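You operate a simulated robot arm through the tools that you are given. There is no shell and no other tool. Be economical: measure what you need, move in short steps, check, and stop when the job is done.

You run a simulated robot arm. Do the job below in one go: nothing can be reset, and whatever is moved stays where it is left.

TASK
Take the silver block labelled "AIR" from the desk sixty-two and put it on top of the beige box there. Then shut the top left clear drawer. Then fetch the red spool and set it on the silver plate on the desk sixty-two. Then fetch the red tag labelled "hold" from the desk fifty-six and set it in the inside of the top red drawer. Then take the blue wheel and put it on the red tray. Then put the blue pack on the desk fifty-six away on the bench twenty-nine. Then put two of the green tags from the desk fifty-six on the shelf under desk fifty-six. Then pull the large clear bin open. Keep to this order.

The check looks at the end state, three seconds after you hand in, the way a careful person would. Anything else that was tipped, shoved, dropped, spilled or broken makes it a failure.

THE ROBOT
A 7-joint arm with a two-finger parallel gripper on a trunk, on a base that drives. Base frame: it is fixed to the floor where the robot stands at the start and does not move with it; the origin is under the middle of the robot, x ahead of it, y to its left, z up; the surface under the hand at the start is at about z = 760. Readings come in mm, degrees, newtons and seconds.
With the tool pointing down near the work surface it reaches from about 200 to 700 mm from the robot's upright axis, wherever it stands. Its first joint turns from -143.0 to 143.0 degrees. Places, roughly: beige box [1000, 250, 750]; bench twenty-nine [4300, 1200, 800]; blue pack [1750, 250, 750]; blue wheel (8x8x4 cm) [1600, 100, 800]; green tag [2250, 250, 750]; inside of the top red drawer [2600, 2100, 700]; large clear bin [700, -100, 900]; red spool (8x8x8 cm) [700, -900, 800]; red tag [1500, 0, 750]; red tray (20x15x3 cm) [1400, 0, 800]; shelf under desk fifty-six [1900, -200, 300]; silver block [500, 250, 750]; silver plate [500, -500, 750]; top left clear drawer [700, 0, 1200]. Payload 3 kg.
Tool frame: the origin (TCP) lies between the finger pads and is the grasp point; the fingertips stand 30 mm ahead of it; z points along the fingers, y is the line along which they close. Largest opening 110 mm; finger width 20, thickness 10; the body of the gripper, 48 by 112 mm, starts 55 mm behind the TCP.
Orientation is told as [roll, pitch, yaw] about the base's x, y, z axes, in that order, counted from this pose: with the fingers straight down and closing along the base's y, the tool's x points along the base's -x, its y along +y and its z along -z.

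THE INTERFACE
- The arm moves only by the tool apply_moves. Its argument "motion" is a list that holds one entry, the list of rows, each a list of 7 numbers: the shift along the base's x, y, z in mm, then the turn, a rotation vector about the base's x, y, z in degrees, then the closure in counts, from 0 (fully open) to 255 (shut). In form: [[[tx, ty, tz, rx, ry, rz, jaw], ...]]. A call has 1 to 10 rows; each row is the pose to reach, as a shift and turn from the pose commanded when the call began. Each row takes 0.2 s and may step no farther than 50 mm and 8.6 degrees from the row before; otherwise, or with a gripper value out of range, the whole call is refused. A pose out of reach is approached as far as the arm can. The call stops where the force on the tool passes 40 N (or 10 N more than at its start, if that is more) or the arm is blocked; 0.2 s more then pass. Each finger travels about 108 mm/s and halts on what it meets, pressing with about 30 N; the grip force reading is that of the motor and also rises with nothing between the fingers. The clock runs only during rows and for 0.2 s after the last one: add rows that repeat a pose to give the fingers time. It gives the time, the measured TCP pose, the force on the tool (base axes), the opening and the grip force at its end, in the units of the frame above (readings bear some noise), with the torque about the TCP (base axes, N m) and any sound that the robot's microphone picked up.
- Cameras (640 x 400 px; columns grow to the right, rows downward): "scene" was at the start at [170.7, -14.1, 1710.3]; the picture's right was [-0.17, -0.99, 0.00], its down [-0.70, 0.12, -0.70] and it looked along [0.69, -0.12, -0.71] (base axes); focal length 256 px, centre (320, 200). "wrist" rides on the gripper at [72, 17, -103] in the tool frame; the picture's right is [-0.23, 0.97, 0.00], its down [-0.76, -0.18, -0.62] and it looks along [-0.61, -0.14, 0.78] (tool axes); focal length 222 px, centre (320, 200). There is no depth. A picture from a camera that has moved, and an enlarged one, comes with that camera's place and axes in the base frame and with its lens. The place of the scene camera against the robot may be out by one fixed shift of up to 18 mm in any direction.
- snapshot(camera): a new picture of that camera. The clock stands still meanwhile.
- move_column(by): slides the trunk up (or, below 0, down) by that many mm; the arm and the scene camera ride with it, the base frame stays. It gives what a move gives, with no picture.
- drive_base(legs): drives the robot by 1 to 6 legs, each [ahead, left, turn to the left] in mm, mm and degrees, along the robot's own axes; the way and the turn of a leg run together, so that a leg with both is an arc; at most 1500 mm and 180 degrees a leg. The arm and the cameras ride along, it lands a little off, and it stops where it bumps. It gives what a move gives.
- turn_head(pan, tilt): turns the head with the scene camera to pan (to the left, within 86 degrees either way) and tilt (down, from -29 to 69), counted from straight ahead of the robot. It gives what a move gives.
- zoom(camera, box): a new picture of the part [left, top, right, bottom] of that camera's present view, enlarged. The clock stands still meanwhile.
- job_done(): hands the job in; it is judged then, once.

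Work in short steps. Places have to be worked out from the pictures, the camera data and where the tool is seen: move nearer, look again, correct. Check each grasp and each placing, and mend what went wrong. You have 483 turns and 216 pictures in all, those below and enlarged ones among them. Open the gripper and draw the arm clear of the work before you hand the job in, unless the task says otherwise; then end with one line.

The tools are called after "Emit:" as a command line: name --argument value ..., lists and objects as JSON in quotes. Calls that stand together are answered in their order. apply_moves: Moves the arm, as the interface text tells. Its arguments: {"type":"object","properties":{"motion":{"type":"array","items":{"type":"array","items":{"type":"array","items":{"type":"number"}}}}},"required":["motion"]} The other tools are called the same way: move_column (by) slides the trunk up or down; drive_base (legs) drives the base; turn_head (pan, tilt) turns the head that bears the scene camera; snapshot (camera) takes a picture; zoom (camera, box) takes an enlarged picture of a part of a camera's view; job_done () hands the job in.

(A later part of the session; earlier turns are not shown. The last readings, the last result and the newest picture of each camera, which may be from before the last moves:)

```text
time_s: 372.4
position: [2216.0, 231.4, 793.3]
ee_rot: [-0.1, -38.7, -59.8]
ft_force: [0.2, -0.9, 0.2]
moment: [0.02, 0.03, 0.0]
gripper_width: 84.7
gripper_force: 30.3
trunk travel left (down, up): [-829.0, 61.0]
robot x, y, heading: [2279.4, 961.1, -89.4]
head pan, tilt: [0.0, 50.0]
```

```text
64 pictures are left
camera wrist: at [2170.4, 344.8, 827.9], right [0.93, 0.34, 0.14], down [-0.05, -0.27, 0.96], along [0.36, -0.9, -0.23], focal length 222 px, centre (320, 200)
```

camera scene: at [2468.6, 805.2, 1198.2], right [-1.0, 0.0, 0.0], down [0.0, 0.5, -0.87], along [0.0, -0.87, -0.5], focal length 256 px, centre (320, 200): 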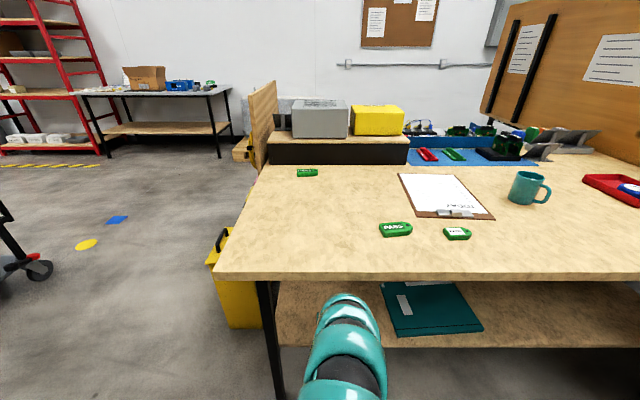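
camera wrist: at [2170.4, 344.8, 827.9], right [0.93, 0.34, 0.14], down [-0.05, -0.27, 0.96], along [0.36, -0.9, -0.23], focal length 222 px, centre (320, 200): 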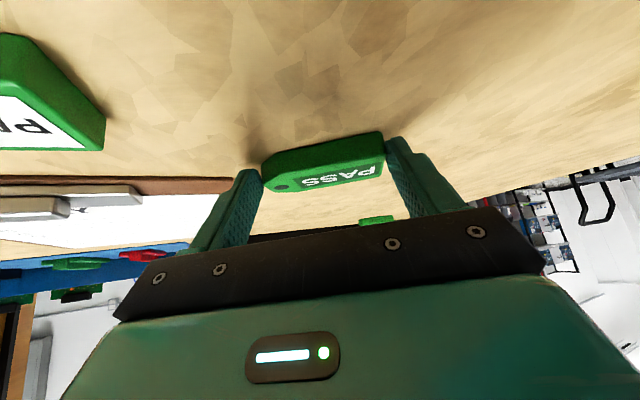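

Gripped lengthwise at 84.7 mm. Lift with the trunk and check.

Emit:
apply_moves --motion '[[[0, 0, 0, 0, 0, 0, 255], [0, 0, 0, 0, 0, 0, 255], [0, 0, 20, 0, 0, 0, 255], [0, 0, 50, 0, 0, 0, 255]]]'

Emit:
snapshot --camera "wrist"

```text
time_s: 373.4
position: [2216.6, 231.7, 844.6]
ee_rot: [0.0, -39.0, -59.8]
ft_force: [0.1, 0.0, -0.3]
moment: [0.02, -0.01, -0.01]
gripper_width: 84.9
gripper_force: 30.3
trunk travel left (down, up): [-829.0, 61.0]
robot x, y, heading: [2277.3, 962.4, -89.6]
head pan, tilt: [0.0, 50.0]
```

```text
63 pictures are left
camera wrist: at [2171.5, 344.5, 879.6], right [0.93, 0.34, 0.14], down [-0.05, -0.26, 0.96], along [0.36, -0.9, -0.23], focal length 222 px, centre (320, 200)
```

wrist: 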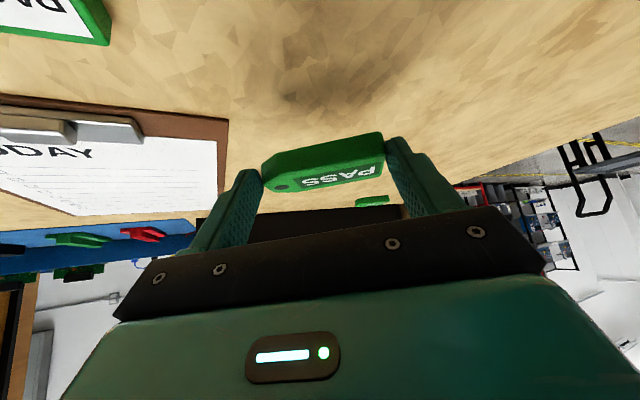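

Held firmly. Back off, shift left 76 mm, and lower to shelf height.

Emit:
drive_base --legs '[[-345, 0, 0], [0, 80, 0]]'

Emit:
move_column --by -400

Emit:
move_column --by -52

Emit:
snapshot --camera "wrist"

Emit:
turn_head --pan 0 --tilt 30

Emit:
snapshot --camera "scene"

```text
time_s: 376.3
position: [2298.8, 573.8, 843.3]
ee_rot: [0.1, -38.8, -59.3]
ft_force: [0.3, -0.2, 0.2]
moment: [0.01, -0.01, 0.01]
gripper_width: 84.8
gripper_force: 29.8
trunk travel left (down, up): [-829.0, 61.0]
robot x, y, heading: [2354.0, 1308.0, -89.3]
head pan, tilt: [0.0, 50.0]
```

```text
time_s: 380.1
position: [2298.5, 575.4, 442.9]
ee_rot: [0.0, -38.7, -59.4]
ft_force: [0.4, 0.1, -1.1]
moment: [0.0, 0.01, 0.02]
gripper_width: 84.8
gripper_force: 30.2
trunk travel left (down, up): [-429.0, 461.0]
robot x, y, heading: [2351.8, 1306.7, -89.1]
head pan, tilt: [0.0, 50.0]
```

```text
time_s: 381.0
position: [2298.2, 574.9, 391.6]
ee_rot: [0.0, -38.7, -59.5]
ft_force: [-0.4, 0.1, -0.2]
moment: [-0.01, -0.03, -0.03]
gripper_width: 84.9
gripper_force: 30.2
trunk travel left (down, up): [-377.0, 513.0]
robot x, y, heading: [2352.9, 1308.8, -88.8]
head pan, tilt: [0.0, 50.0]
```

```text
62 pictures are left
camera wrist: at [2251.5, 687.1, 426.7], right [0.93, 0.34, 0.14], down [-0.05, -0.27, 0.96], along [0.37, -0.9, -0.23], focal length 222 px, centre (320, 200)
```

wrist: 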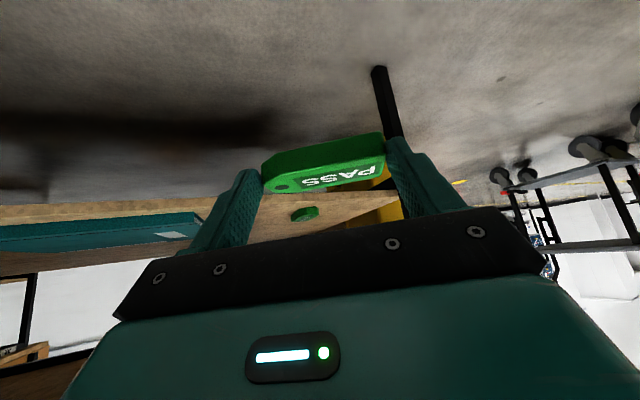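

```text
time_s: 381.9
position: [2298.3, 573.3, 391.1]
ee_rot: [0.0, -38.7, -59.4]
ft_force: [0.0, 0.2, -0.3]
moment: [0.01, 0.03, -0.01]
gripper_width: 85.0
gripper_force: 30.0
trunk travel left (down, up): [-377.0, 513.0]
robot x, y, heading: [2352.9, 1311.2, -89.2]
head pan, tilt: [0.0, 30.0]
```

```text
61 pictures are left
camera scene: at [2367.0, 1137.4, 1290.3], right [-1.0, -0.02, 0.0], down [-0.01, 0.5, -0.87], along [0.01, -0.87, -0.5], focal length 256 px, centre (320, 200)
```

scene: 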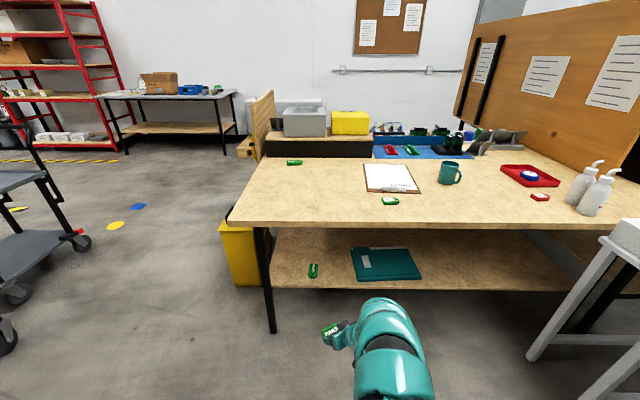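

Tag C lies on the shelf; the spot at x≈2300 is free. Drive in with two steps.

Emit:
drive_base --legs '[[170, 0, 0]]'

Emit:
snapshot --camera "scene"

```text
time_s: 383.3
position: [2300.1, 404.4, 390.6]
ee_rot: [0.1, -38.8, -59.4]
ft_force: [-0.3, 0.6, 0.1]
moment: [0.03, -0.02, 0.02]
gripper_width: 84.8
gripper_force: 30.4
trunk travel left (down, up): [-377.0, 513.0]
robot x, y, heading: [2355.9, 1139.9, -89.1]
head pan, tilt: [0.0, 30.0]
```

```text
60 pictures are left
camera scene: at [2369.3, 967.1, 1290.4], right [-1.0, -0.01, 0.0], down [-0.01, 0.5, -0.87], along [0.01, -0.87, -0.5], focal length 256 px, centre (320, 200)
```

scene: 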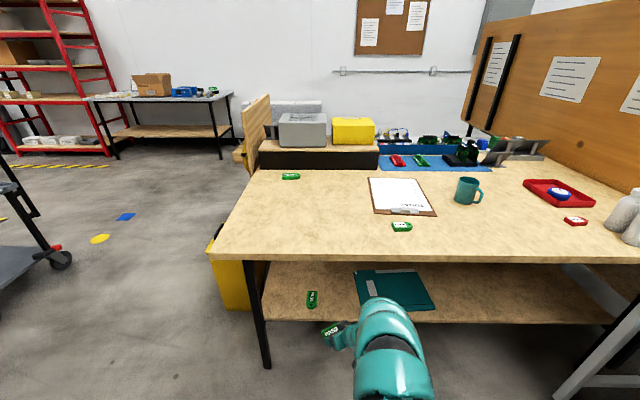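

The arm's elbow stands high near the desk edge. I'll lower it: raise the hand 90 mm relative to the trunk, then lower the trunk 90 mm.

Emit:
drive_base --legs '[[-100, 0, 0]]'

Emit:
apply_moves --motion '[[[0, 0, 30, 0, 0, 0, 255], [0, 0, 60, 0, 0, 0, 255], [0, 0, 90, 0, 0, 0, 255]]]'

Emit:
move_column --by -90

Emit:
snapshot --camera "scene"

```text
time_s: 384.5
position: [2298.5, 503.7, 391.5]
ee_rot: [0.0, -38.9, -59.3]
ft_force: [-0.2, 0.5, -1.2]
moment: [0.01, 0.02, 0.03]
gripper_width: 85.0
gripper_force: 30.0
trunk travel left (down, up): [-377.0, 513.0]
robot x, y, heading: [2356.2, 1237.3, -89.2]
head pan, tilt: [0.0, 30.0]
```

```text
time_s: 385.3
position: [2299.5, 497.3, 479.4]
ee_rot: [0.1, -38.8, -59.4]
ft_force: [0.1, 0.1, -1.2]
moment: [0.02, 0.02, -0.04]
gripper_width: 84.8
gripper_force: 30.1
out of reach, approached as far as the arm can: row 3
trunk travel left (down, up): [-377.0, 513.0]
robot x, y, heading: [2356.0, 1236.3, -89.0]
head pan, tilt: [0.0, 30.0]
```

```text
time_s: 386.5
position: [2300.6, 498.6, 389.1]
ee_rot: [0.1, -38.7, -59.4]
ft_force: [-0.5, -0.4, 0.2]
moment: [0.01, -0.02, -0.02]
gripper_width: 85.0
gripper_force: 29.8
trunk travel left (down, up): [-287.0, 603.0]
robot x, y, heading: [2351.7, 1236.4, -89.0]
head pan, tilt: [0.0, 30.0]
```

```text
59 pictures are left
camera scene: at [2368.2, 1066.7, 1200.4], right [-1.0, -0.02, 0.0], down [-0.01, 0.5, -0.87], along [0.01, -0.87, -0.5], focal length 256 px, centre (320, 200)
```

scene: 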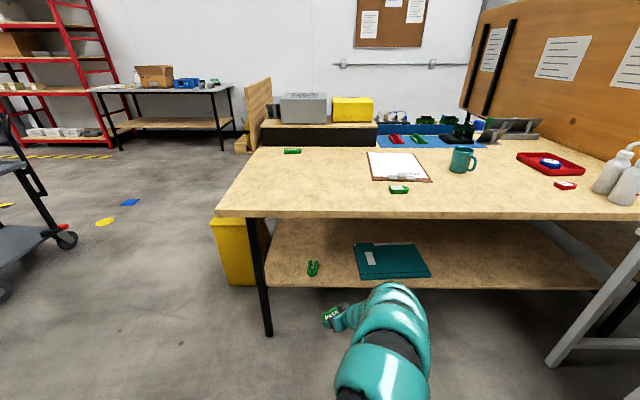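

Lower now, similar to the posture that worked for tag C. Enter in small steps and check.

Emit:
drive_base --legs '[[150, 0, 0]]'

Emit:
snapshot --camera "scene"

```text
time_s: 387.9
position: [2302.0, 345.7, 389.0]
ee_rot: [0.1, -38.8, -59.4]
ft_force: [-0.4, 0.3, 0.5]
moment: [-0.02, 0.03, 0.02]
gripper_width: 84.9
gripper_force: 29.9
trunk travel left (down, up): [-287.0, 603.0]
robot x, y, heading: [2358.2, 1088.8, -89.1]
head pan, tilt: [0.0, 30.0]
```

```text
58 pictures are left
camera scene: at [2370.4, 915.5, 1200.4], right [-1.0, -0.02, 0.0], down [-0.01, 0.5, -0.87], along [0.01, -0.87, -0.5], focal length 256 px, centre (320, 200)
```

scene: 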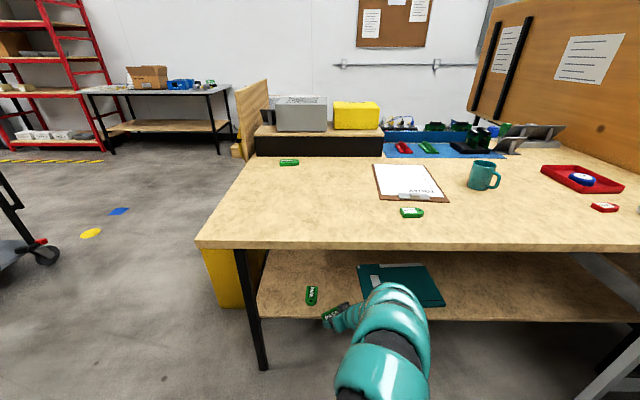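

Drive another 60 mm, then check.

Emit:
drive_base --legs '[[60, 0, 0]]'

Emit:
snapshot --camera "scene"

Emit:
snapshot --camera "wrist"

```text
time_s: 388.9
position: [2303.0, 285.5, 388.5]
ee_rot: [0.2, -38.8, -59.4]
ft_force: [0.0, -0.5, 0.1]
moment: [0.0, 0.04, 0.0]
gripper_width: 85.0
gripper_force: 29.9
trunk travel left (down, up): [-287.0, 603.0]
robot x, y, heading: [2359.8, 1022.1, -89.0]
head pan, tilt: [0.0, 30.0]
```

```text
57 pictures are left
camera scene: at [2371.1, 854.9, 1200.4], right [-1.0, -0.01, 0.0], down [-0.01, 0.5, -0.87], along [0.01, -0.87, -0.5], focal length 256 px, centre (320, 200)
```

scene: 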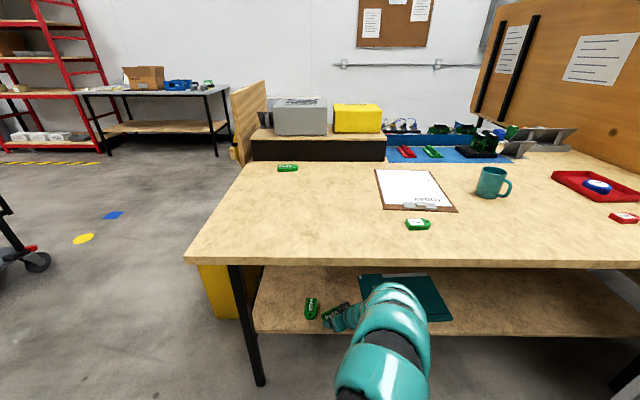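

```text
56 pictures are left
camera wrist: at [2255.7, 399.0, 424.1], right [0.93, 0.34, 0.14], down [-0.05, -0.27, 0.96], along [0.37, -0.9, -0.23], focal length 222 px, centre (320, 200)
```

wrist: 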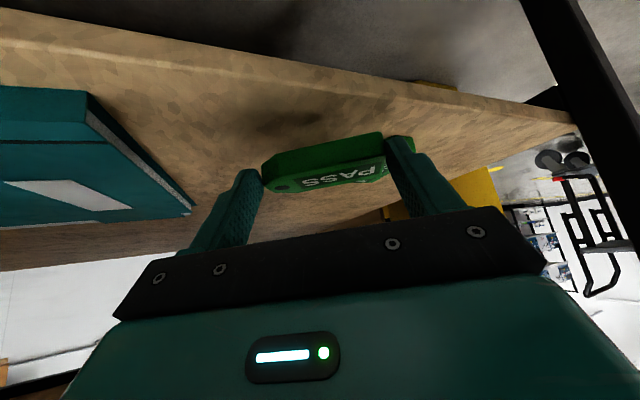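

All clear so far. Move the last 32 mm with 20 mm more distance from tag C.

Emit:
drive_base --legs '[[32, -20, 0]]'

Emit:
move_column --by -20

Emit:
snapshot --camera "wrist"

```text
time_s: 389.8
position: [2282.0, 253.6, 389.2]
ee_rot: [0.1, -38.7, -59.4]
ft_force: [1.1, -0.1, -0.7]
moment: [-0.02, 0.0, -0.01]
gripper_width: 84.7
gripper_force: 30.2
trunk travel left (down, up): [-287.0, 603.0]
robot x, y, heading: [2341.5, 994.2, -89.2]
head pan, tilt: [0.0, 30.0]
```

```text
time_s: 390.4
position: [2282.6, 253.3, 369.0]
ee_rot: [-0.1, -38.8, -59.4]
ft_force: [1.4, 0.1, -0.6]
moment: [0.0, -0.01, 0.02]
gripper_width: 84.7
gripper_force: 29.6
trunk travel left (down, up): [-267.0, 623.0]
robot x, y, heading: [2338.4, 991.4, -89.2]
head pan, tilt: [0.0, 30.0]
```

```text
55 pictures are left
camera wrist: at [2235.4, 366.5, 404.1], right [0.93, 0.34, 0.14], down [-0.05, -0.27, 0.96], along [0.37, -0.9, -0.23], focal length 222 px, centre (320, 200)
```

wrist: 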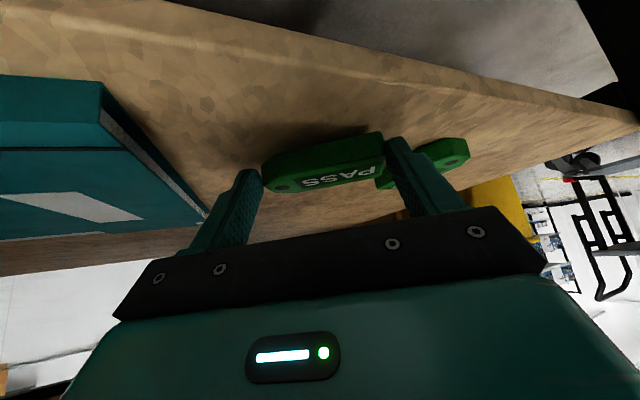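

Lower gently to contact.

Emit:
move_column --by -5

Emit:
move_column --by -3

```text
time_s: 391.0
position: [2281.0, 254.1, 364.6]
ee_rot: [0.0, -38.8, -59.4]
ft_force: [-0.1, -1.2, 0.0]
moment: [0.01, 0.03, -0.01]
gripper_width: 85.0
gripper_force: 30.1
trunk travel left (down, up): [-262.0, 628.0]
robot x, y, heading: [2339.6, 992.5, -89.0]
head pan, tilt: [0.0, 30.0]
```

```text
time_s: 391.5
position: [2282.2, 253.5, 362.4]
ee_rot: [0.1, -38.9, -59.6]
ft_force: [-0.8, -0.7, 10.3]
moment: [0.05, -0.47, 0.0]
gripper_width: 84.9
gripper_force: 29.8
trunk travel left (down, up): [-259.0, 631.0]
robot x, y, heading: [2339.9, 993.1, -89.1]
head pan, tilt: [0.0, 30.0]
```

Contact. Open slightly, rise and check.

Emit:
apply_moves --motion '[[[0, 0, 0, 0, 0, 0, 35], [0, 0, 0, 0, 0, 0, 20], [0, 0, 0, 0, 0, 0, 20]]]'

Emit:
move_column --by 35

Emit:
snapshot --camera "wrist"

```text
time_s: 392.3
position: [2281.4, 252.6, 360.0]
ee_rot: [0.1, -38.8, -59.4]
ft_force: [0.5, -0.3, -0.5]
moment: [0.01, -0.01, 0.02]
gripper_width: 101.3
gripper_force: 0.1
trunk travel left (down, up): [-259.0, 631.0]
robot x, y, heading: [2340.4, 995.0, -89.4]
head pan, tilt: [0.0, 30.0]
```

```text
time_s: 393.1
position: [2281.7, 253.3, 395.6]
ee_rot: [0.1, -38.8, -59.5]
ft_force: [-0.1, -0.5, 0.0]
moment: [-0.02, 0.03, 0.02]
gripper_width: 101.4
gripper_force: 0.0
trunk travel left (down, up): [-294.0, 596.0]
robot x, y, heading: [2334.9, 989.5, -89.3]
head pan, tilt: [0.0, 30.0]
```

```text
54 pictures are left
camera wrist: at [2235.4, 366.5, 431.0], right [0.93, 0.34, 0.14], down [-0.05, -0.27, 0.96], along [0.37, -0.9, -0.23], focal length 222 px, centre (320, 200)
```

wrist: 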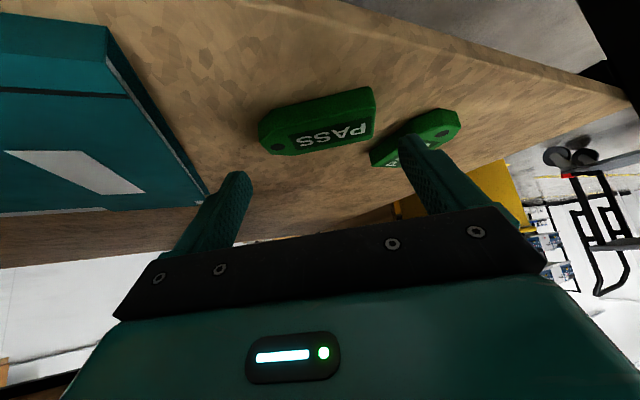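

Both green tags lie on the shelf. Back out, raise the trunk, and set the hand upright again.

Emit:
drive_base --legs '[[-330, 0, 0]]'

Emit:
move_column --by 400

Emit:
turn_head --pan 0 --tilt 35

Emit:
snapshot --camera "scene"

```text
time_s: 395.3
position: [2280.9, 584.8, 395.9]
ee_rot: [0.0, -38.8, -59.1]
ft_force: [-0.4, -0.1, 0.0]
moment: [0.01, 0.02, -0.02]
gripper_width: 101.7
gripper_force: 0.2
trunk travel left (down, up): [-294.0, 596.0]
robot x, y, heading: [2331.4, 1327.0, -88.8]
head pan, tilt: [0.0, 30.0]
```

```text
time_s: 399.1
position: [2281.1, 586.6, 795.4]
ee_rot: [0.0, -38.8, -59.1]
ft_force: [-0.2, 0.5, -0.2]
moment: [-0.01, 0.0, 0.01]
gripper_width: 101.4
gripper_force: 0.1
trunk travel left (down, up): [-694.0, 196.0]
robot x, y, heading: [2333.2, 1326.7, -88.7]
head pan, tilt: [0.0, 30.0]
```

```text
time_s: 399.8
position: [2281.6, 585.6, 797.1]
ee_rot: [0.0, -38.7, -59.1]
ft_force: [-0.9, 0.0, -0.2]
moment: [-0.04, 0.03, -0.06]
gripper_width: 101.4
gripper_force: 0.0
trunk travel left (down, up): [-694.0, 196.0]
robot x, y, heading: [2332.2, 1325.5, -89.0]
head pan, tilt: [0.0, 35.0]
```

```text
53 pictures are left
camera scene: at [2346.4, 1157.1, 1599.7], right [-1.0, -0.02, 0.0], down [-0.01, 0.57, -0.82], along [0.02, -0.82, -0.57], focal length 256 px, centre (320, 200)
```

scene: 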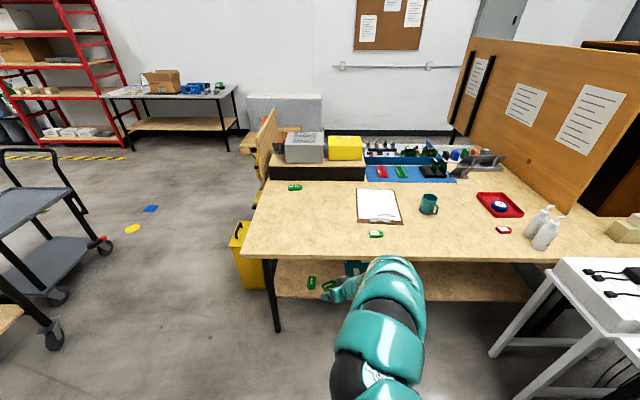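

Turn the hand upright, drawing it nearer.

Emit:
apply_moves --motion '[[[0, 25, 20, 6.64, 3.98, 0, 0], [0, 55, 45, 13.28, 7.96, 0, 0], [0, 85, 65, 19.92, 11.94, 0, 0], [0, 115, 85, 26.56, 15.92, 0, 0], [0, 145, 100, 33.2, 19.9, 0, 0]]]'

Emit:
apply_moves --motion '[[[0, 30, 0, 0, 0, -8, 0], [0, 60, 0, 0, 0, -16, 0], [0, 80, 0, 0, 0, -24, 0], [0, 100, 0, 0, 0, -30, 0]]]'

```text
time_s: 400.9
position: [2311.0, 606.3, 833.0]
ee_rot: [9.1, -27.1, -60.5]
ft_force: [0.4, 0.0, 0.5]
moment: [0.0, -0.02, 0.01]
gripper_width: 109.7
gripper_force: 0.1
out of reach, approached as far as the arm can: row 1, 2, 3, 4, 5
trunk travel left (down, up): [-694.0, 196.0]
robot x, y, heading: [2335.7, 1326.4, -88.6]
head pan, tilt: [0.0, 35.0]
```

```text
time_s: 401.9
position: [2379.9, 597.6, 835.9]
ee_rot: [12.2, -30.3, -84.0]
ft_force: [-0.1, -0.4, 0.4]
moment: [0.0, -0.02, 0.04]
gripper_width: 110.2
gripper_force: 0.0
out of reach, approached as far as the arm can: row 1, 2, 3, 4
trunk travel left (down, up): [-694.0, 196.0]
robot x, y, heading: [2332.8, 1324.4, -88.8]
head pan, tilt: [0.0, 35.0]
```

The posture is limited by the trunk height. Raise the trunk, then continue with lower hand targets.

Emit:
move_column --by 180

Emit:
apply_moves --motion '[[[0, 15, -30, 4, 2, 0, 0], [0, 35, -60, 8, 4, 0, 0], [0, 60, -90, 12, 6, 0, 0], [-10, 85, -110, 12, 6, 0, 0], [-20, 110, -130, 12, 6, 0, 0]]]'

```text
time_s: 403.9
position: [2381.5, 598.0, 1014.9]
ee_rot: [12.1, -30.3, -83.8]
ft_force: [0.4, -0.1, -0.6]
moment: [0.0, 0.0, -0.02]
gripper_width: 110.1
gripper_force: 0.1
trunk travel left (down, up): [-874.0, 16.0]
robot x, y, heading: [2331.7, 1326.9, -88.7]
head pan, tilt: [0.0, 35.0]
```

```text
time_s: 405.1
position: [2360.4, 709.4, 884.1]
ee_rot: [7.2, -17.6, -81.8]
ft_force: [0.1, -1.3, 1.3]
moment: [0.01, 0.03, 0.03]
gripper_width: 110.1
gripper_force: 0.0
trunk travel left (down, up): [-874.0, 16.0]
robot x, y, heading: [2331.2, 1324.3, -88.9]
head pan, tilt: [0.0, 35.0]
```

That works. Finish levelling the hand.

Emit:
apply_moves --motion '[[[-20, 20, 0, 5.5, 3.2, -2.3, 0], [-40, 40, 5, 11, 6.4, -4.6, 0], [-60, 60, 10, 16.4, 9.6, -7, 0], [-70, 80, 15, 16.4, 9.6, -7, 0]]]'

```text
time_s: 406.1
position: [2302.6, 755.2, 862.5]
ee_rot: [-1.0, -0.5, -87.7]
ft_force: [-0.7, -0.7, -0.2]
moment: [-0.02, -0.03, -0.02]
gripper_width: 110.0
gripper_force: 0.0
out of reach, approached as far as the arm can: row 1, 2, 3, 4
trunk travel left (down, up): [-874.0, 16.0]
robot x, y, heading: [2329.3, 1326.7, -88.5]
head pan, tilt: [0.0, 35.0]
```

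Now drive back the way I came: to x≈3420, then along −y to y≈−1600.

Emit:
drive_base --legs '[[0, 0, -1.5], [0, 1110, 0], [1465, 0, 0], [1465, 0, 0]]'

```text
time_s: 426.2
position: [3395.9, -2211.1, 861.8]
ee_rot: [-0.9, -0.3, -89.7]
ft_force: [-0.3, 0.8, 0.0]
moment: [-0.01, -0.02, 0.02]
gripper_width: 109.9
gripper_force: 0.0
trunk travel left (down, up): [-874.0, 16.0]
robot x, y, heading: [3446.3, -1642.5, -90.7]
head pan, tilt: [0.0, 35.0]
```

Turn left to face +x (away from the pallet), then drive backwards along the known path.

Emit:
drive_base --legs '[[0, 0, 90.5], [0, 100, 0], [-1500, 0, 0], [0, -700, 0], [-1100, 0, 0], [-1130, 0, 0]]'

```text
time_s: 452.3
position: [247.6, -2205.0, 862.7]
ee_rot: [-1.0, -0.5, -0.6]
ft_force: [0.6, 0.5, 0.8]
moment: [0.03, -0.02, -0.02]
gripper_width: 110.0
gripper_force: 0.1
trunk travel left (down, up): [-874.0, 16.0]
robot x, y, heading: [-320.8, -2146.1, -1.7]
head pan, tilt: [0.0, 35.0]
```

Fix the heading and drive left to face the cabinet.

Emit:
drive_base --legs '[[0, 0, 1.7], [0, 1128, 0], [0, 1128, 0]]'

Emit:
turn_head --pan -5 --tilt 30

Emit:
snapshot --camera "scene"

```text
time_s: 463.6
position: [229.3, 52.2, 862.2]
ee_rot: [-1.0, -0.4, 2.3]
ft_force: [0.6, -0.1, -0.4]
moment: [0.0, -0.01, 0.01]
gripper_width: 109.8
gripper_force: 0.0
trunk travel left (down, up): [-874.0, 16.0]
robot x, y, heading: [-343.3, 81.8, 1.2]
head pan, tilt: [0.0, 35.0]
```

```text
time_s: 464.3
position: [228.7, 51.7, 862.5]
ee_rot: [-0.9, -0.4, 2.3]
ft_force: [-0.5, 0.2, -0.4]
moment: [0.0, -0.01, 0.05]
gripper_width: 110.2
gripper_force: 0.1
trunk travel left (down, up): [-874.0, 16.0]
robot x, y, heading: [-337.6, 84.7, 1.2]
head pan, tilt: [-5.0, 30.0]
```

```text
52 pictures are left
camera scene: at [-160.4, 77.5, 1787.4], right [-0.07, -1.0, 0.0], down [-0.5, 0.03, -0.87], along [0.86, -0.06, -0.5], focal length 256 px, centre (320, 200)
```

scene: 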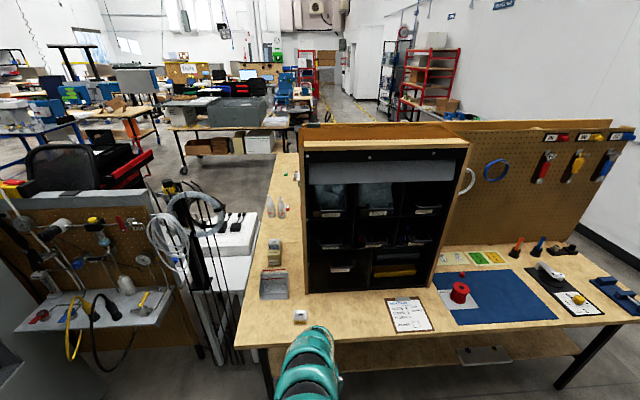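

Measure the RETURNS bin handle from two trunk heights: first view now.

Emit:
zoom --camera "scene" --box '[290, 180, 450, 300]'

Emit:
move_column --by -210

Emit:
zoom --camera "scene" --box '[290, 140, 450, 260]'

```text
3.33 times, centred on (370, 240) of scene
camera zoom: at [-160.4, 77.5, 1787.4], right [-0.07, -1.0, 0.0], down [-0.5, 0.03, -0.87], along [0.86, -0.06, -0.5], focal length 854 px, centre (153, 67)
```

zoom: 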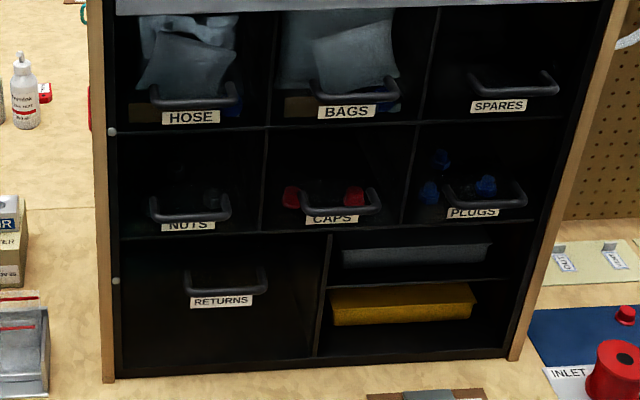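

```text
time_s: 466.5
position: [230.4, 50.9, 652.6]
ee_rot: [-1.0, -0.4, 2.4]
ft_force: [-0.7, -0.1, 0.7]
moment: [0.04, 0.02, -0.01]
gripper_width: 110.1
gripper_force: 0.1
trunk travel left (down, up): [-664.0, 226.0]
robot x, y, heading: [-343.5, 86.7, 1.0]
head pan, tilt: [-5.0, 30.0]
```

```text
3.33 times, centred on (370, 200) of scene
camera zoom: at [-160.5, 77.5, 1577.5], right [-0.07, -1.0, 0.0], down [-0.5, 0.03, -0.87], along [0.86, -0.06, -0.5], focal length 854 px, centre (153, 200)
```

zoom: 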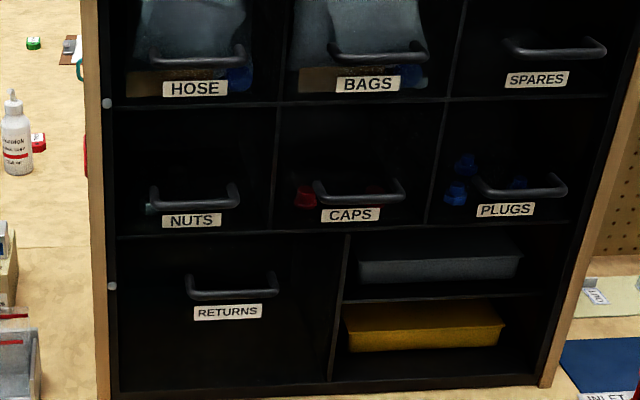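

RETURNS handle ≈ (655, −74, ~965). Pitch the hand forward while rising, fingers half open.

Emit:
apply_moves --motion '[[[0, 0, 30, 0, -8, 0, 60], [0, 0, 60, 0, -16, 0, 60], [0, 0, 90, 0, -24, 0, 60], [0, 0, 120, 0, -32, 0, 60], [0, 0, 150, 0, -40, 0, 60], [0, 0, 180, 0, -48, 0, 60], [0, 0, 210, 0, -56, 0, 60], [0, 0, 240, 0, -64, 0, 60], [0, 0, 265, 0, -72, 0, 60], [0, 0, 290, 0, -80, 0, 60]]]'

Emit:
apply_moves --motion '[[[0, 0, 5, 0, -5, 0, 60], [0, 0, 10, 0, -9, 0, 60]]]'

```text
time_s: 468.7
position: [481.2, 164.9, 942.1]
ee_rot: [-14.3, -80.1, 13.6]
ft_force: [0.7, 0.7, -0.2]
moment: [-0.03, 0.0, 0.0]
gripper_width: 84.3
gripper_force: 0.1
out of reach, approached as far as the arm can: row 1, 2, 3, 4, 5, 6, 7, 8, 9, 10
trunk travel left (down, up): [-664.0, 226.0]
robot x, y, heading: [-343.5, 85.4, 1.4]
head pan, tilt: [-5.0, 30.0]
```

```text
time_s: 469.3
position: [481.2, 165.2, 951.3]
ee_rot: [-76.5, -87.7, 75.7]
ft_force: [0.5, -0.4, -0.4]
moment: [0.0, 0.01, -0.02]
gripper_width: 84.1
gripper_force: 0.0
trunk travel left (down, up): [-664.0, 226.0]
robot x, y, heading: [-343.1, 82.7, 1.1]
head pan, tilt: [-5.0, 30.0]
```

The hand points forward at long reach. Now roll it 90° about x, so that the fingers close vertically.

Emit:
apply_moves --motion '[[[0, -10, 0, 8, 0, 0, 60], [0, -20, 0, 16, 0, 0, 60], [0, -30, 0, 24, 0, 0, 60], [0, -40, 0, 32, 0, 0, 60], [0, -50, 0, 40, 0, 0, 60], [0, -60, 0, 48, 0, 0, 60], [0, -70, 0, 56, 0, 0, 60], [0, -80, 0, 64, 0, 0, 60], [0, -90, 0, 72, 0, 0, 60], [0, -100, 0, 80, 0, 0, 60]]]'

Emit:
apply_moves --motion '[[[0, -10, 0, 5, 0, 0, 60], [0, -20, 0, 10, 0, 0, 60]]]'

Emit:
snapshot --camera "wrist"

Emit:
snapshot --camera "scene"

```text
time_s: 471.5
position: [482.4, 63.6, 949.1]
ee_rot: [88.9, -12.1, -89.4]
ft_force: [0.1, 0.4, 0.4]
moment: [0.0, 0.03, 0.02]
gripper_width: 84.0
gripper_force: 0.2
out of reach, approached as far as the arm can: row 2, 3
trunk travel left (down, up): [-664.0, 226.0]
robot x, y, heading: [-338.1, 82.0, 1.3]
head pan, tilt: [-5.0, 30.0]
```

```text
time_s: 472.1
position: [481.0, 44.0, 950.5]
ee_rot: [89.1, -2.1, -89.4]
ft_force: [0.4, 0.1, 0.4]
moment: [0.0, 0.03, -0.02]
gripper_width: 84.4
gripper_force: 0.1
trunk travel left (down, up): [-664.0, 226.0]
robot x, y, heading: [-340.2, 83.1, 1.1]
head pan, tilt: [-5.0, 30.0]
```

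```text
49 pictures are left
camera wrist: at [378.2, 116.9, 966.5], right [0.02, -0.19, 0.98], down [-0.62, -0.77, -0.14], along [0.79, -0.6, -0.13], focal length 222 px, centre (320, 200)
```

wrist: 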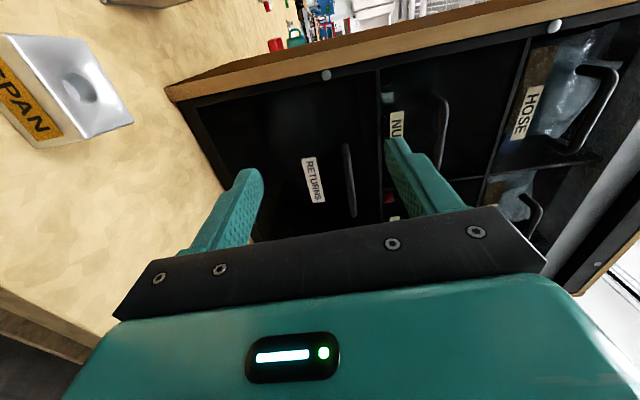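

```text
48 pictures are left
camera scene: at [-160.5, 77.5, 1577.4], right [-0.07, -1.0, 0.0], down [-0.5, 0.03, -0.87], along [0.86, -0.06, -0.5], focal length 256 px, centre (320, 200)
```

scene: 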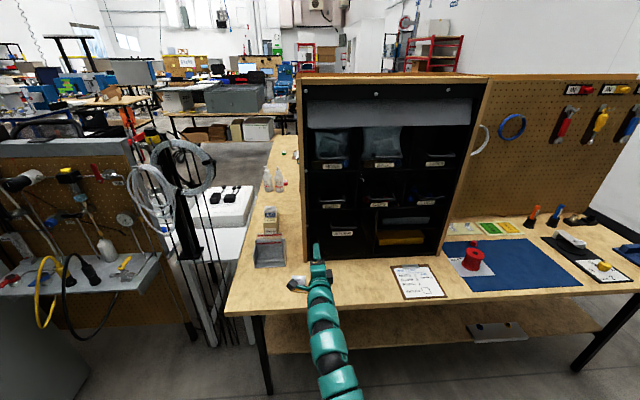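

I can see the RETURNS handle: z≈971, y≈−61. Move sideways to it, then drive nearer.

Emit:
apply_moves --motion '[[[0, -40, 10, 0, 1, 0, 60], [0, -80, 20, 0, 2, 0, 60], [0, -105, 20, 0, 2, 0, 60]]]'

Emit:
drive_base --legs '[[80, 0, -1.1]]'

Emit:
snapshot --camera "wrist"

```text
time_s: 472.9
position: [481.3, -62.0, 970.6]
ee_rot: [87.1, -2.3, -89.3]
ft_force: [0.2, 0.2, 0.2]
moment: [-0.01, 0.0, 0.01]
gripper_width: 84.3
gripper_force: 0.0
trunk travel left (down, up): [-664.0, 226.0]
robot x, y, heading: [-343.2, 83.8, 1.4]
head pan, tilt: [-5.0, 30.0]
```

```text
time_s: 474.0
position: [559.7, -76.7, 970.1]
ee_rot: [87.1, -2.3, -90.5]
ft_force: [0.3, 0.2, -0.6]
moment: [0.04, -0.04, 0.01]
gripper_width: 84.3
gripper_force: 0.0
trunk travel left (down, up): [-664.0, 226.0]
robot x, y, heading: [-258.9, 83.3, 0.1]
head pan, tilt: [-5.0, 30.0]
```

```text
47 pictures are left
camera wrist: at [458.4, -2.6, 989.0], right [0.05, -0.19, 0.98], down [-0.64, -0.76, -0.11], along [0.77, -0.62, -0.16], focal length 222 px, centre (320, 200)
```

wrist: 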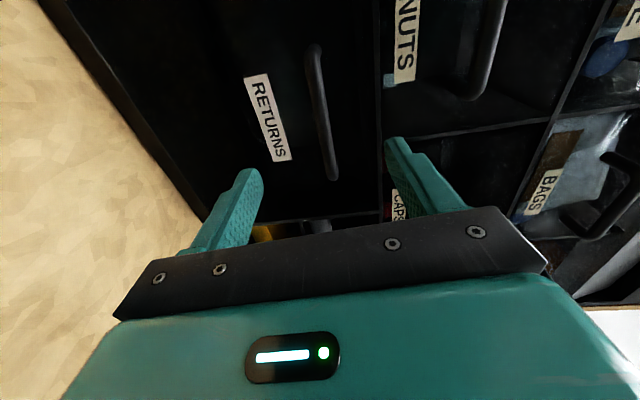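

Handle centre ≈ (660, −68, 968). Shift 8 mm and drive 60 mm nearer.

Emit:
apply_moves --motion '[[[0, 8, -2, 0, 0, 0, 60]]]'

Emit:
drive_base --legs '[[55, 0, 0]]'

Emit:
snapshot --camera "wrist"

```text
time_s: 474.4
position: [558.0, -68.1, 968.6]
ee_rot: [87.0, -2.4, -90.5]
ft_force: [0.3, -1.0, 0.3]
moment: [-0.01, 0.01, -0.02]
gripper_width: 84.4
gripper_force: 0.0
trunk travel left (down, up): [-664.0, 226.0]
robot x, y, heading: [-262.2, 81.9, 0.1]
head pan, tilt: [-5.0, 30.0]
```

```text
time_s: 475.3
position: [614.9, -69.1, 967.3]
ee_rot: [87.0, -2.3, -90.4]
ft_force: [0.2, -0.6, -0.2]
moment: [0.02, -0.01, -0.01]
gripper_width: 84.1
gripper_force: 0.0
trunk travel left (down, up): [-664.0, 226.0]
robot x, y, heading: [-210.0, 84.4, -0.0]
head pan, tilt: [-5.0, 30.0]
```

```text
46 pictures are left
camera wrist: at [513.2, 5.0, 987.1], right [0.05, -0.19, 0.98], down [-0.64, -0.76, -0.11], along [0.77, -0.62, -0.16], focal length 222 px, centre (320, 200)
```

wrist: 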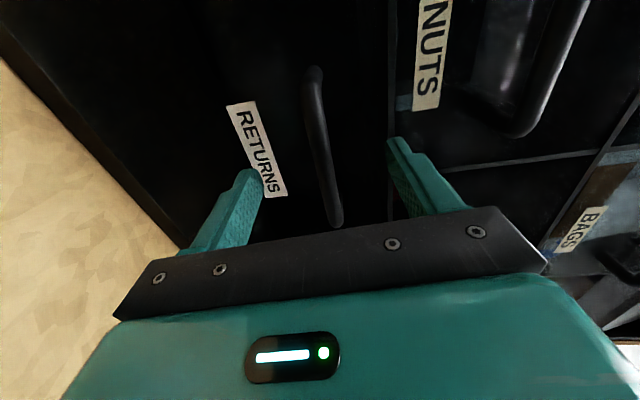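

The bar is centred between the fingers. Drive 33 mm more and close.

Emit:
drive_base --legs '[[33, 0, 0]]'

Emit:
snapshot --camera "wrist"

```text
time_s: 476.3
position: [641.5, -69.3, 967.7]
ee_rot: [87.4, -2.3, -90.5]
ft_force: [0.0, -0.2, -0.1]
moment: [0.0, 0.01, 0.0]
gripper_width: 84.0
gripper_force: 0.2
trunk travel left (down, up): [-664.0, 226.0]
robot x, y, heading: [-177.6, 84.5, -0.3]
head pan, tilt: [-5.0, 30.0]
stopped in leg 1: the force on the tool passed its limit at 282 N (the readings are from after the stop); the commanded pose is now the measured one
```

```text
45 pictures are left
camera wrist: at [539.5, 5.1, 988.1], right [0.04, -0.19, 0.98], down [-0.64, -0.76, -0.12], along [0.77, -0.62, -0.15], focal length 222 px, centre (320, 200)
```

wrist: 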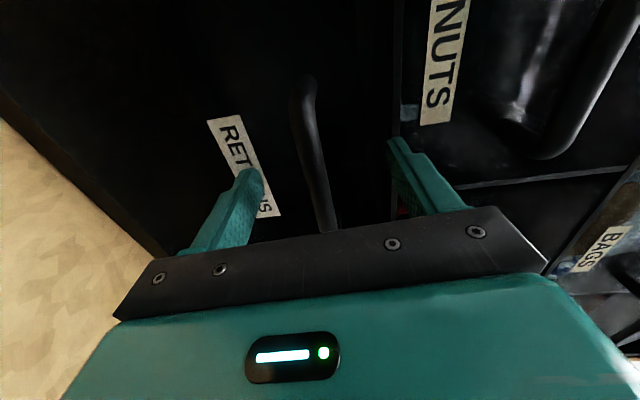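

The tips touched the bin front; no residual force. Back off 3 mm by arm and close on the bar.

Emit:
apply_moves --motion '[[[-4, 0, 0, 0, 0, 0, 60], [-4, 0, 0, 0, 0, 0, 120], [-4, 0, 0, 0, 0, 0, 180], [-4, 0, 0, 0, 0, 0, 255], [-4, 0, 0, 0, 0, 0, 255]]]'

Emit:
snapshot --camera "wrist"

```text
time_s: 477.5
position: [637.3, -68.1, 970.4]
ee_rot: [87.4, -2.2, -90.5]
ft_force: [1.1, -0.9, 2.6]
moment: [0.99, 0.01, 0.0]
gripper_width: 12.1
gripper_force: 44.8
trunk travel left (down, up): [-664.0, 226.0]
robot x, y, heading: [-180.6, 82.5, -0.1]
head pan, tilt: [-5.0, 30.0]
```

```text
44 pictures are left
camera wrist: at [535.3, 5.2, 988.7], right [0.04, -0.19, 0.98], down [-0.64, -0.76, -0.12], along [0.77, -0.62, -0.15], focal length 222 px, centre (320, 200)
```

wrist: 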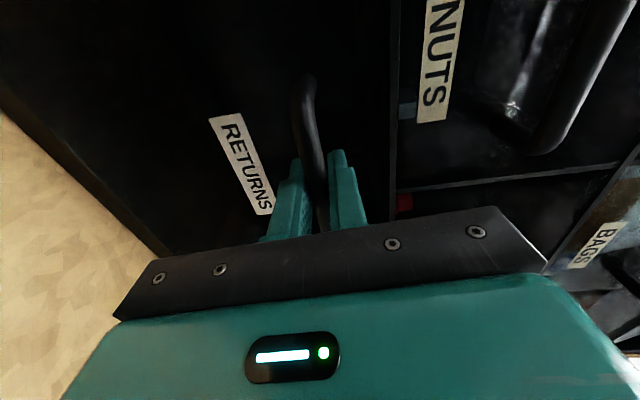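

Bar gripped. Pull by driving back, first 60 mm.

Emit:
drive_base --legs '[[-60, 0, 0]]'

Emit:
snapshot --camera "wrist"

Emit:
snapshot --camera "scene"

```text
time_s: 478.4
position: [592.6, -68.5, 954.6]
ee_rot: [85.5, -2.3, -90.3]
ft_force: [1.7, -1.2, -6.9]
moment: [0.92, 0.17, 0.09]
gripper_width: 11.7
gripper_force: 44.7
trunk travel left (down, up): [-664.0, 226.0]
robot x, y, heading: [-220.1, 82.9, -0.0]
head pan, tilt: [-5.0, 30.0]
stopped in leg 1: the force on the tool passed its limit at 48 N (the readings are from after the stop); the commanded pose is now the measured one
```

```text
43 pictures are left
camera wrist: at [491.8, 5.0, 977.0], right [0.07, -0.19, 0.98], down [-0.64, -0.76, -0.1], along [0.77, -0.62, -0.18], focal length 222 px, centre (320, 200)
```

wrist: 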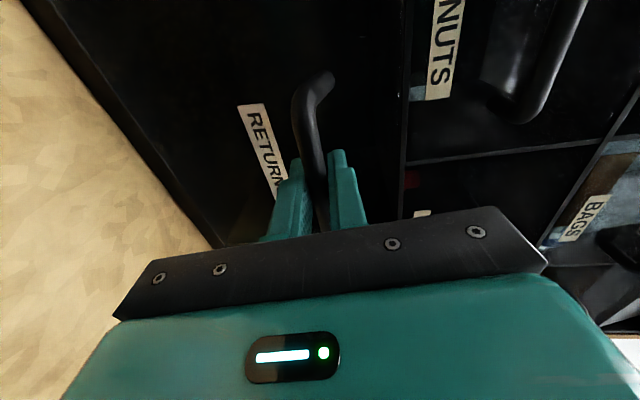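

```text
42 pictures are left
camera scene: at [-38.9, 74.1, 1577.4], right [-0.09, -1.0, 0.0], down [-0.5, 0.04, -0.87], along [0.86, -0.08, -0.5], focal length 256 px, centre (320, 200)
```

scene: 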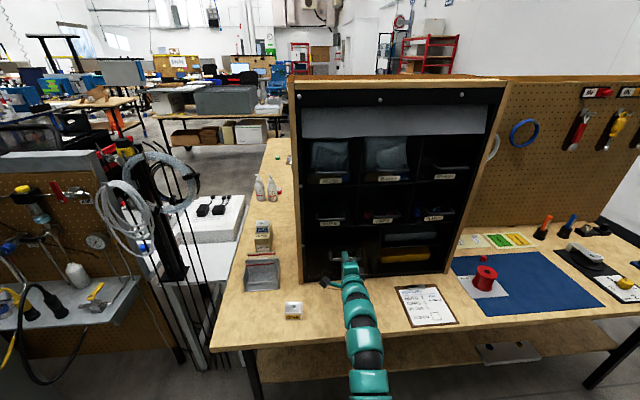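

The handle moved 45 mm out and dropped 13 mm; the force limit stopped it. Zoom in to see whether the bin slides or tilts.

Emit:
zoom --camera "scene" --box '[290, 180, 450, 290]'

```text
3.64 times, centred on (370, 235) of scene
camera zoom: at [-38.9, 74.1, 1577.4], right [-0.09, -1.0, 0.0], down [-0.5, 0.04, -0.87], along [0.86, -0.08, -0.5], focal length 932 px, centre (138, 73)
```

zoom: 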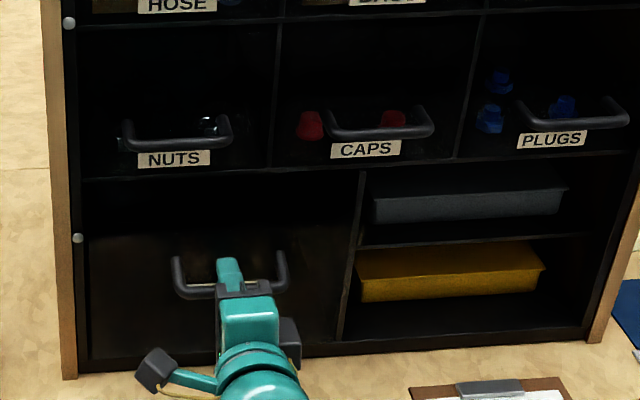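

Continue with another 40 mm pull and watch the height trend.

Emit:
drive_base --legs '[[-40, 0, 0]]'

Emit:
zoom --camera "scene" --box '[290, 180, 450, 290]'

```text
time_s: 479.3
position: [568.6, -70.0, 943.4]
ee_rot: [84.1, -2.4, -90.3]
ft_force: [6.4, -1.9, -12.0]
moment: [0.95, 0.17, 0.02]
gripper_width: 11.9
gripper_force: 44.9
trunk travel left (down, up): [-664.0, 226.0]
robot x, y, heading: [-241.7, 85.7, 0.3]
head pan, tilt: [-5.0, 30.0]
stopped in leg 1: the force on the tool passed its limit at 52 N (the readings are from after the stop); the commanded pose is now the measured one
```

```text
3.64 times, centred on (370, 235) of scene
camera zoom: at [-60.3, 74.0, 1577.3], right [-0.09, -1.0, 0.0], down [-0.5, 0.04, -0.87], along [0.86, -0.08, -0.5], focal length 932 px, centre (138, 73)
```

zoom: 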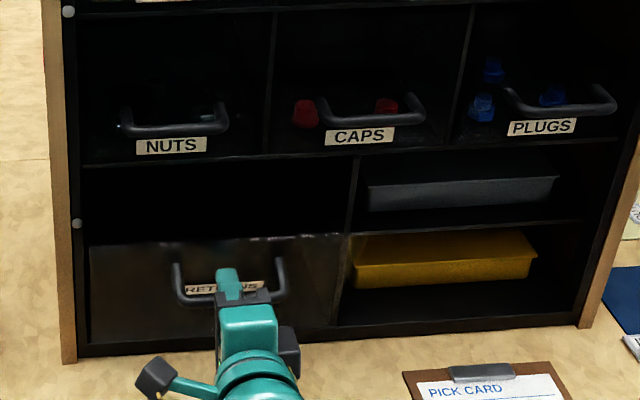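

It is a tilt-out bin, hinged at its bottom. I'll follow the arc (radius ≈183 mm) with the arm.

Emit:
apply_moves --motion '[[[-6, 0, -4, 0, 0, 0, 255], [-12, 0, -8, 0, 0, 0, 255], [-18, 0, -13, 0, 0, 0, 255], [-23, 0, -18, 0, 0, 0, 255], [-29, 0, -23, 0, 0, 0, 255], [-34, 0, -28, 0, 0, 0, 255]]]'

Emit:
zoom --camera "scene" --box '[290, 180, 450, 290]'

```text
time_s: 480.7
position: [536.3, -68.4, 914.3]
ee_rot: [84.1, -2.4, -90.0]
ft_force: [16.1, -3.4, -16.1]
moment: [0.99, 0.05, 0.03]
gripper_width: 12.2
gripper_force: 45.0
trunk travel left (down, up): [-664.0, 226.0]
robot x, y, heading: [-243.4, 82.8, 0.0]
head pan, tilt: [-5.0, 30.0]
```

```text
3.64 times, centred on (370, 235) of scene
camera zoom: at [-58.6, 73.7, 1576.8], right [-0.09, -1.0, 0.0], down [-0.5, 0.04, -0.86], along [0.86, -0.08, -0.5], focal length 932 px, centre (138, 73)
```

zoom: 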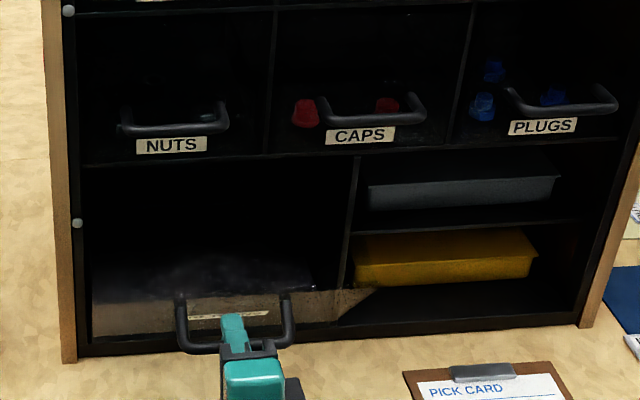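

It opens well. Continue along the arc, steeper downward.

Emit:
apply_moves --motion '[[[-4, 0, -6, 0, 0, 0, 255], [-8, 0, -12, 0, 0, 0, 255], [-12, 0, -18, 0, 0, 0, 255], [-15, 0, -24, 0, 0, 0, 255]]]'

Emit:
zoom --camera "scene" --box '[290, 180, 450, 290]'

```text
time_s: 481.4
position: [530.5, -69.1, 908.1]
ee_rot: [84.8, -2.2, -90.3]
ft_force: [28.5, -2.3, -5.2]
moment: [0.89, 0.02, -0.42]
gripper_width: 12.0
gripper_force: 44.5
trunk travel left (down, up): [-664.0, 226.0]
robot x, y, heading: [-242.4, 84.6, -0.2]
head pan, tilt: [-5.0, 30.0]
stopped in row 3: the force on the tool passed its limit at 44 N (the readings are from after the stop); the commanded pose is now the measured one
```

```text
3.64 times, centred on (370, 235) of scene
camera zoom: at [-57.8, 74.2, 1577.0], right [-0.09, -1.0, 0.0], down [-0.5, 0.04, -0.86], along [0.86, -0.07, -0.5], focal length 932 px, centre (138, 73)
```

zoom: 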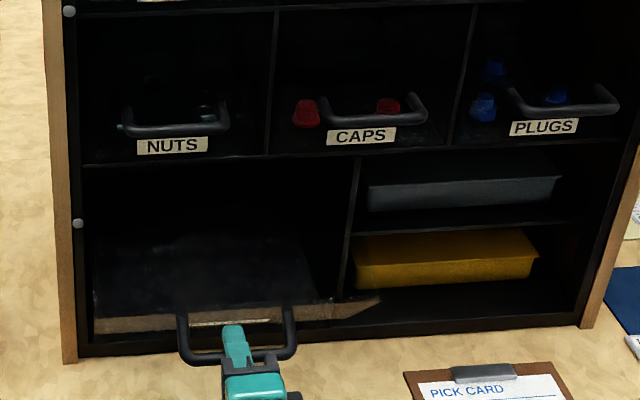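

It has reached its stop (force rises, no further travel). Release and withdraw straight back.

Emit:
apply_moves --motion '[[[2, 0, 1, 0, 0, 0, 200], [2, 0, 1, 0, 0, 0, 150], [2, 0, 1, 0, 0, 0, 130], [2, 0, 1, 0, 0, 0, 130]]]'

Emit:
drive_base --legs '[[-120, 0, 0]]'

Emit:
snapshot --camera "wrist"

Emit:
snapshot --camera "scene"

```text
time_s: 482.4
position: [528.2, -68.9, 909.9]
ee_rot: [85.0, -2.5, -90.3]
ft_force: [-1.0, -0.2, 0.0]
moment: [0.02, 0.01, -0.01]
gripper_width: 53.6
gripper_force: 0.0
trunk travel left (down, up): [-664.0, 226.0]
robot x, y, heading: [-245.5, 82.9, 0.0]
head pan, tilt: [-5.0, 30.0]
```

```text
time_s: 483.7
position: [408.1, -68.9, 912.0]
ee_rot: [85.1, -2.4, -90.3]
ft_force: [0.5, -0.3, -0.2]
moment: [-0.02, 0.04, 0.01]
gripper_width: 53.7
gripper_force: 0.0
trunk travel left (down, up): [-664.0, 226.0]
robot x, y, heading: [-361.1, 87.4, -0.0]
head pan, tilt: [-5.0, 30.0]
```

```text
37 pictures are left
camera wrist: at [307.3, 5.2, 934.6], right [0.08, -0.19, 0.98], down [-0.64, -0.76, -0.09], along [0.76, -0.62, -0.18], focal length 222 px, centre (320, 200)
```

wrist: 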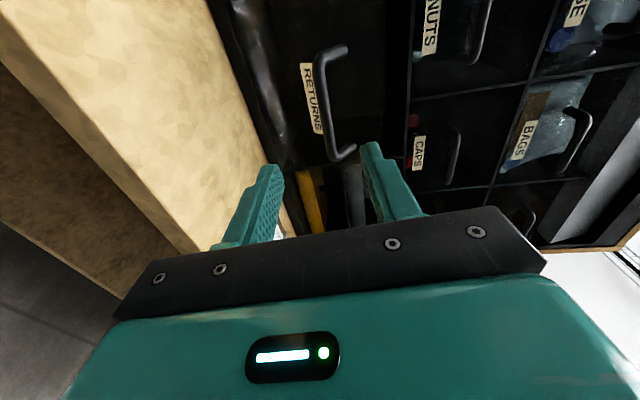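

```text
36 pictures are left
camera scene: at [-184.0, 74.8, 1577.6], right [-0.09, -1.0, 0.0], down [-0.5, 0.04, -0.87], along [0.86, -0.08, -0.5], focal length 256 px, centre (320, 200)
```

scene: 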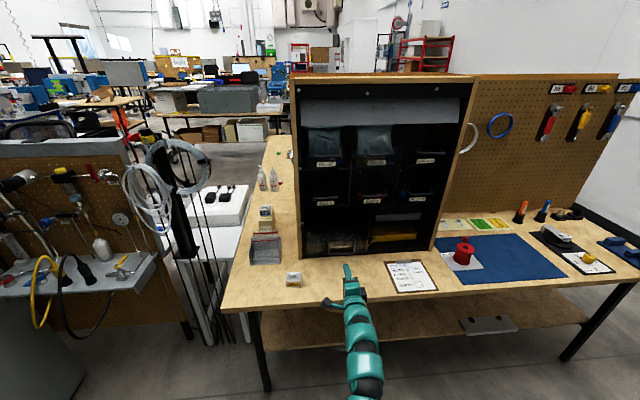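

Zoom in to see the bin after release.

Emit:
zoom --camera "scene" --box '[280, 170, 440, 280]'

```text
3.64 times, centred on (360, 225) of scene
camera zoom: at [-184.0, 74.8, 1577.6], right [-0.09, -1.0, 0.0], down [-0.5, 0.04, -0.87], along [0.86, -0.08, -0.5], focal length 932 px, centre (174, 109)
```

zoom: 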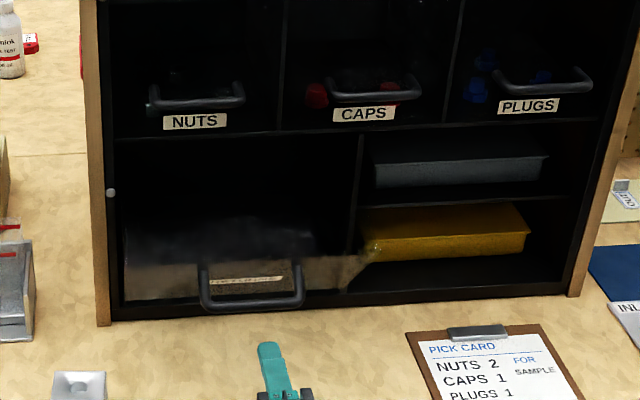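

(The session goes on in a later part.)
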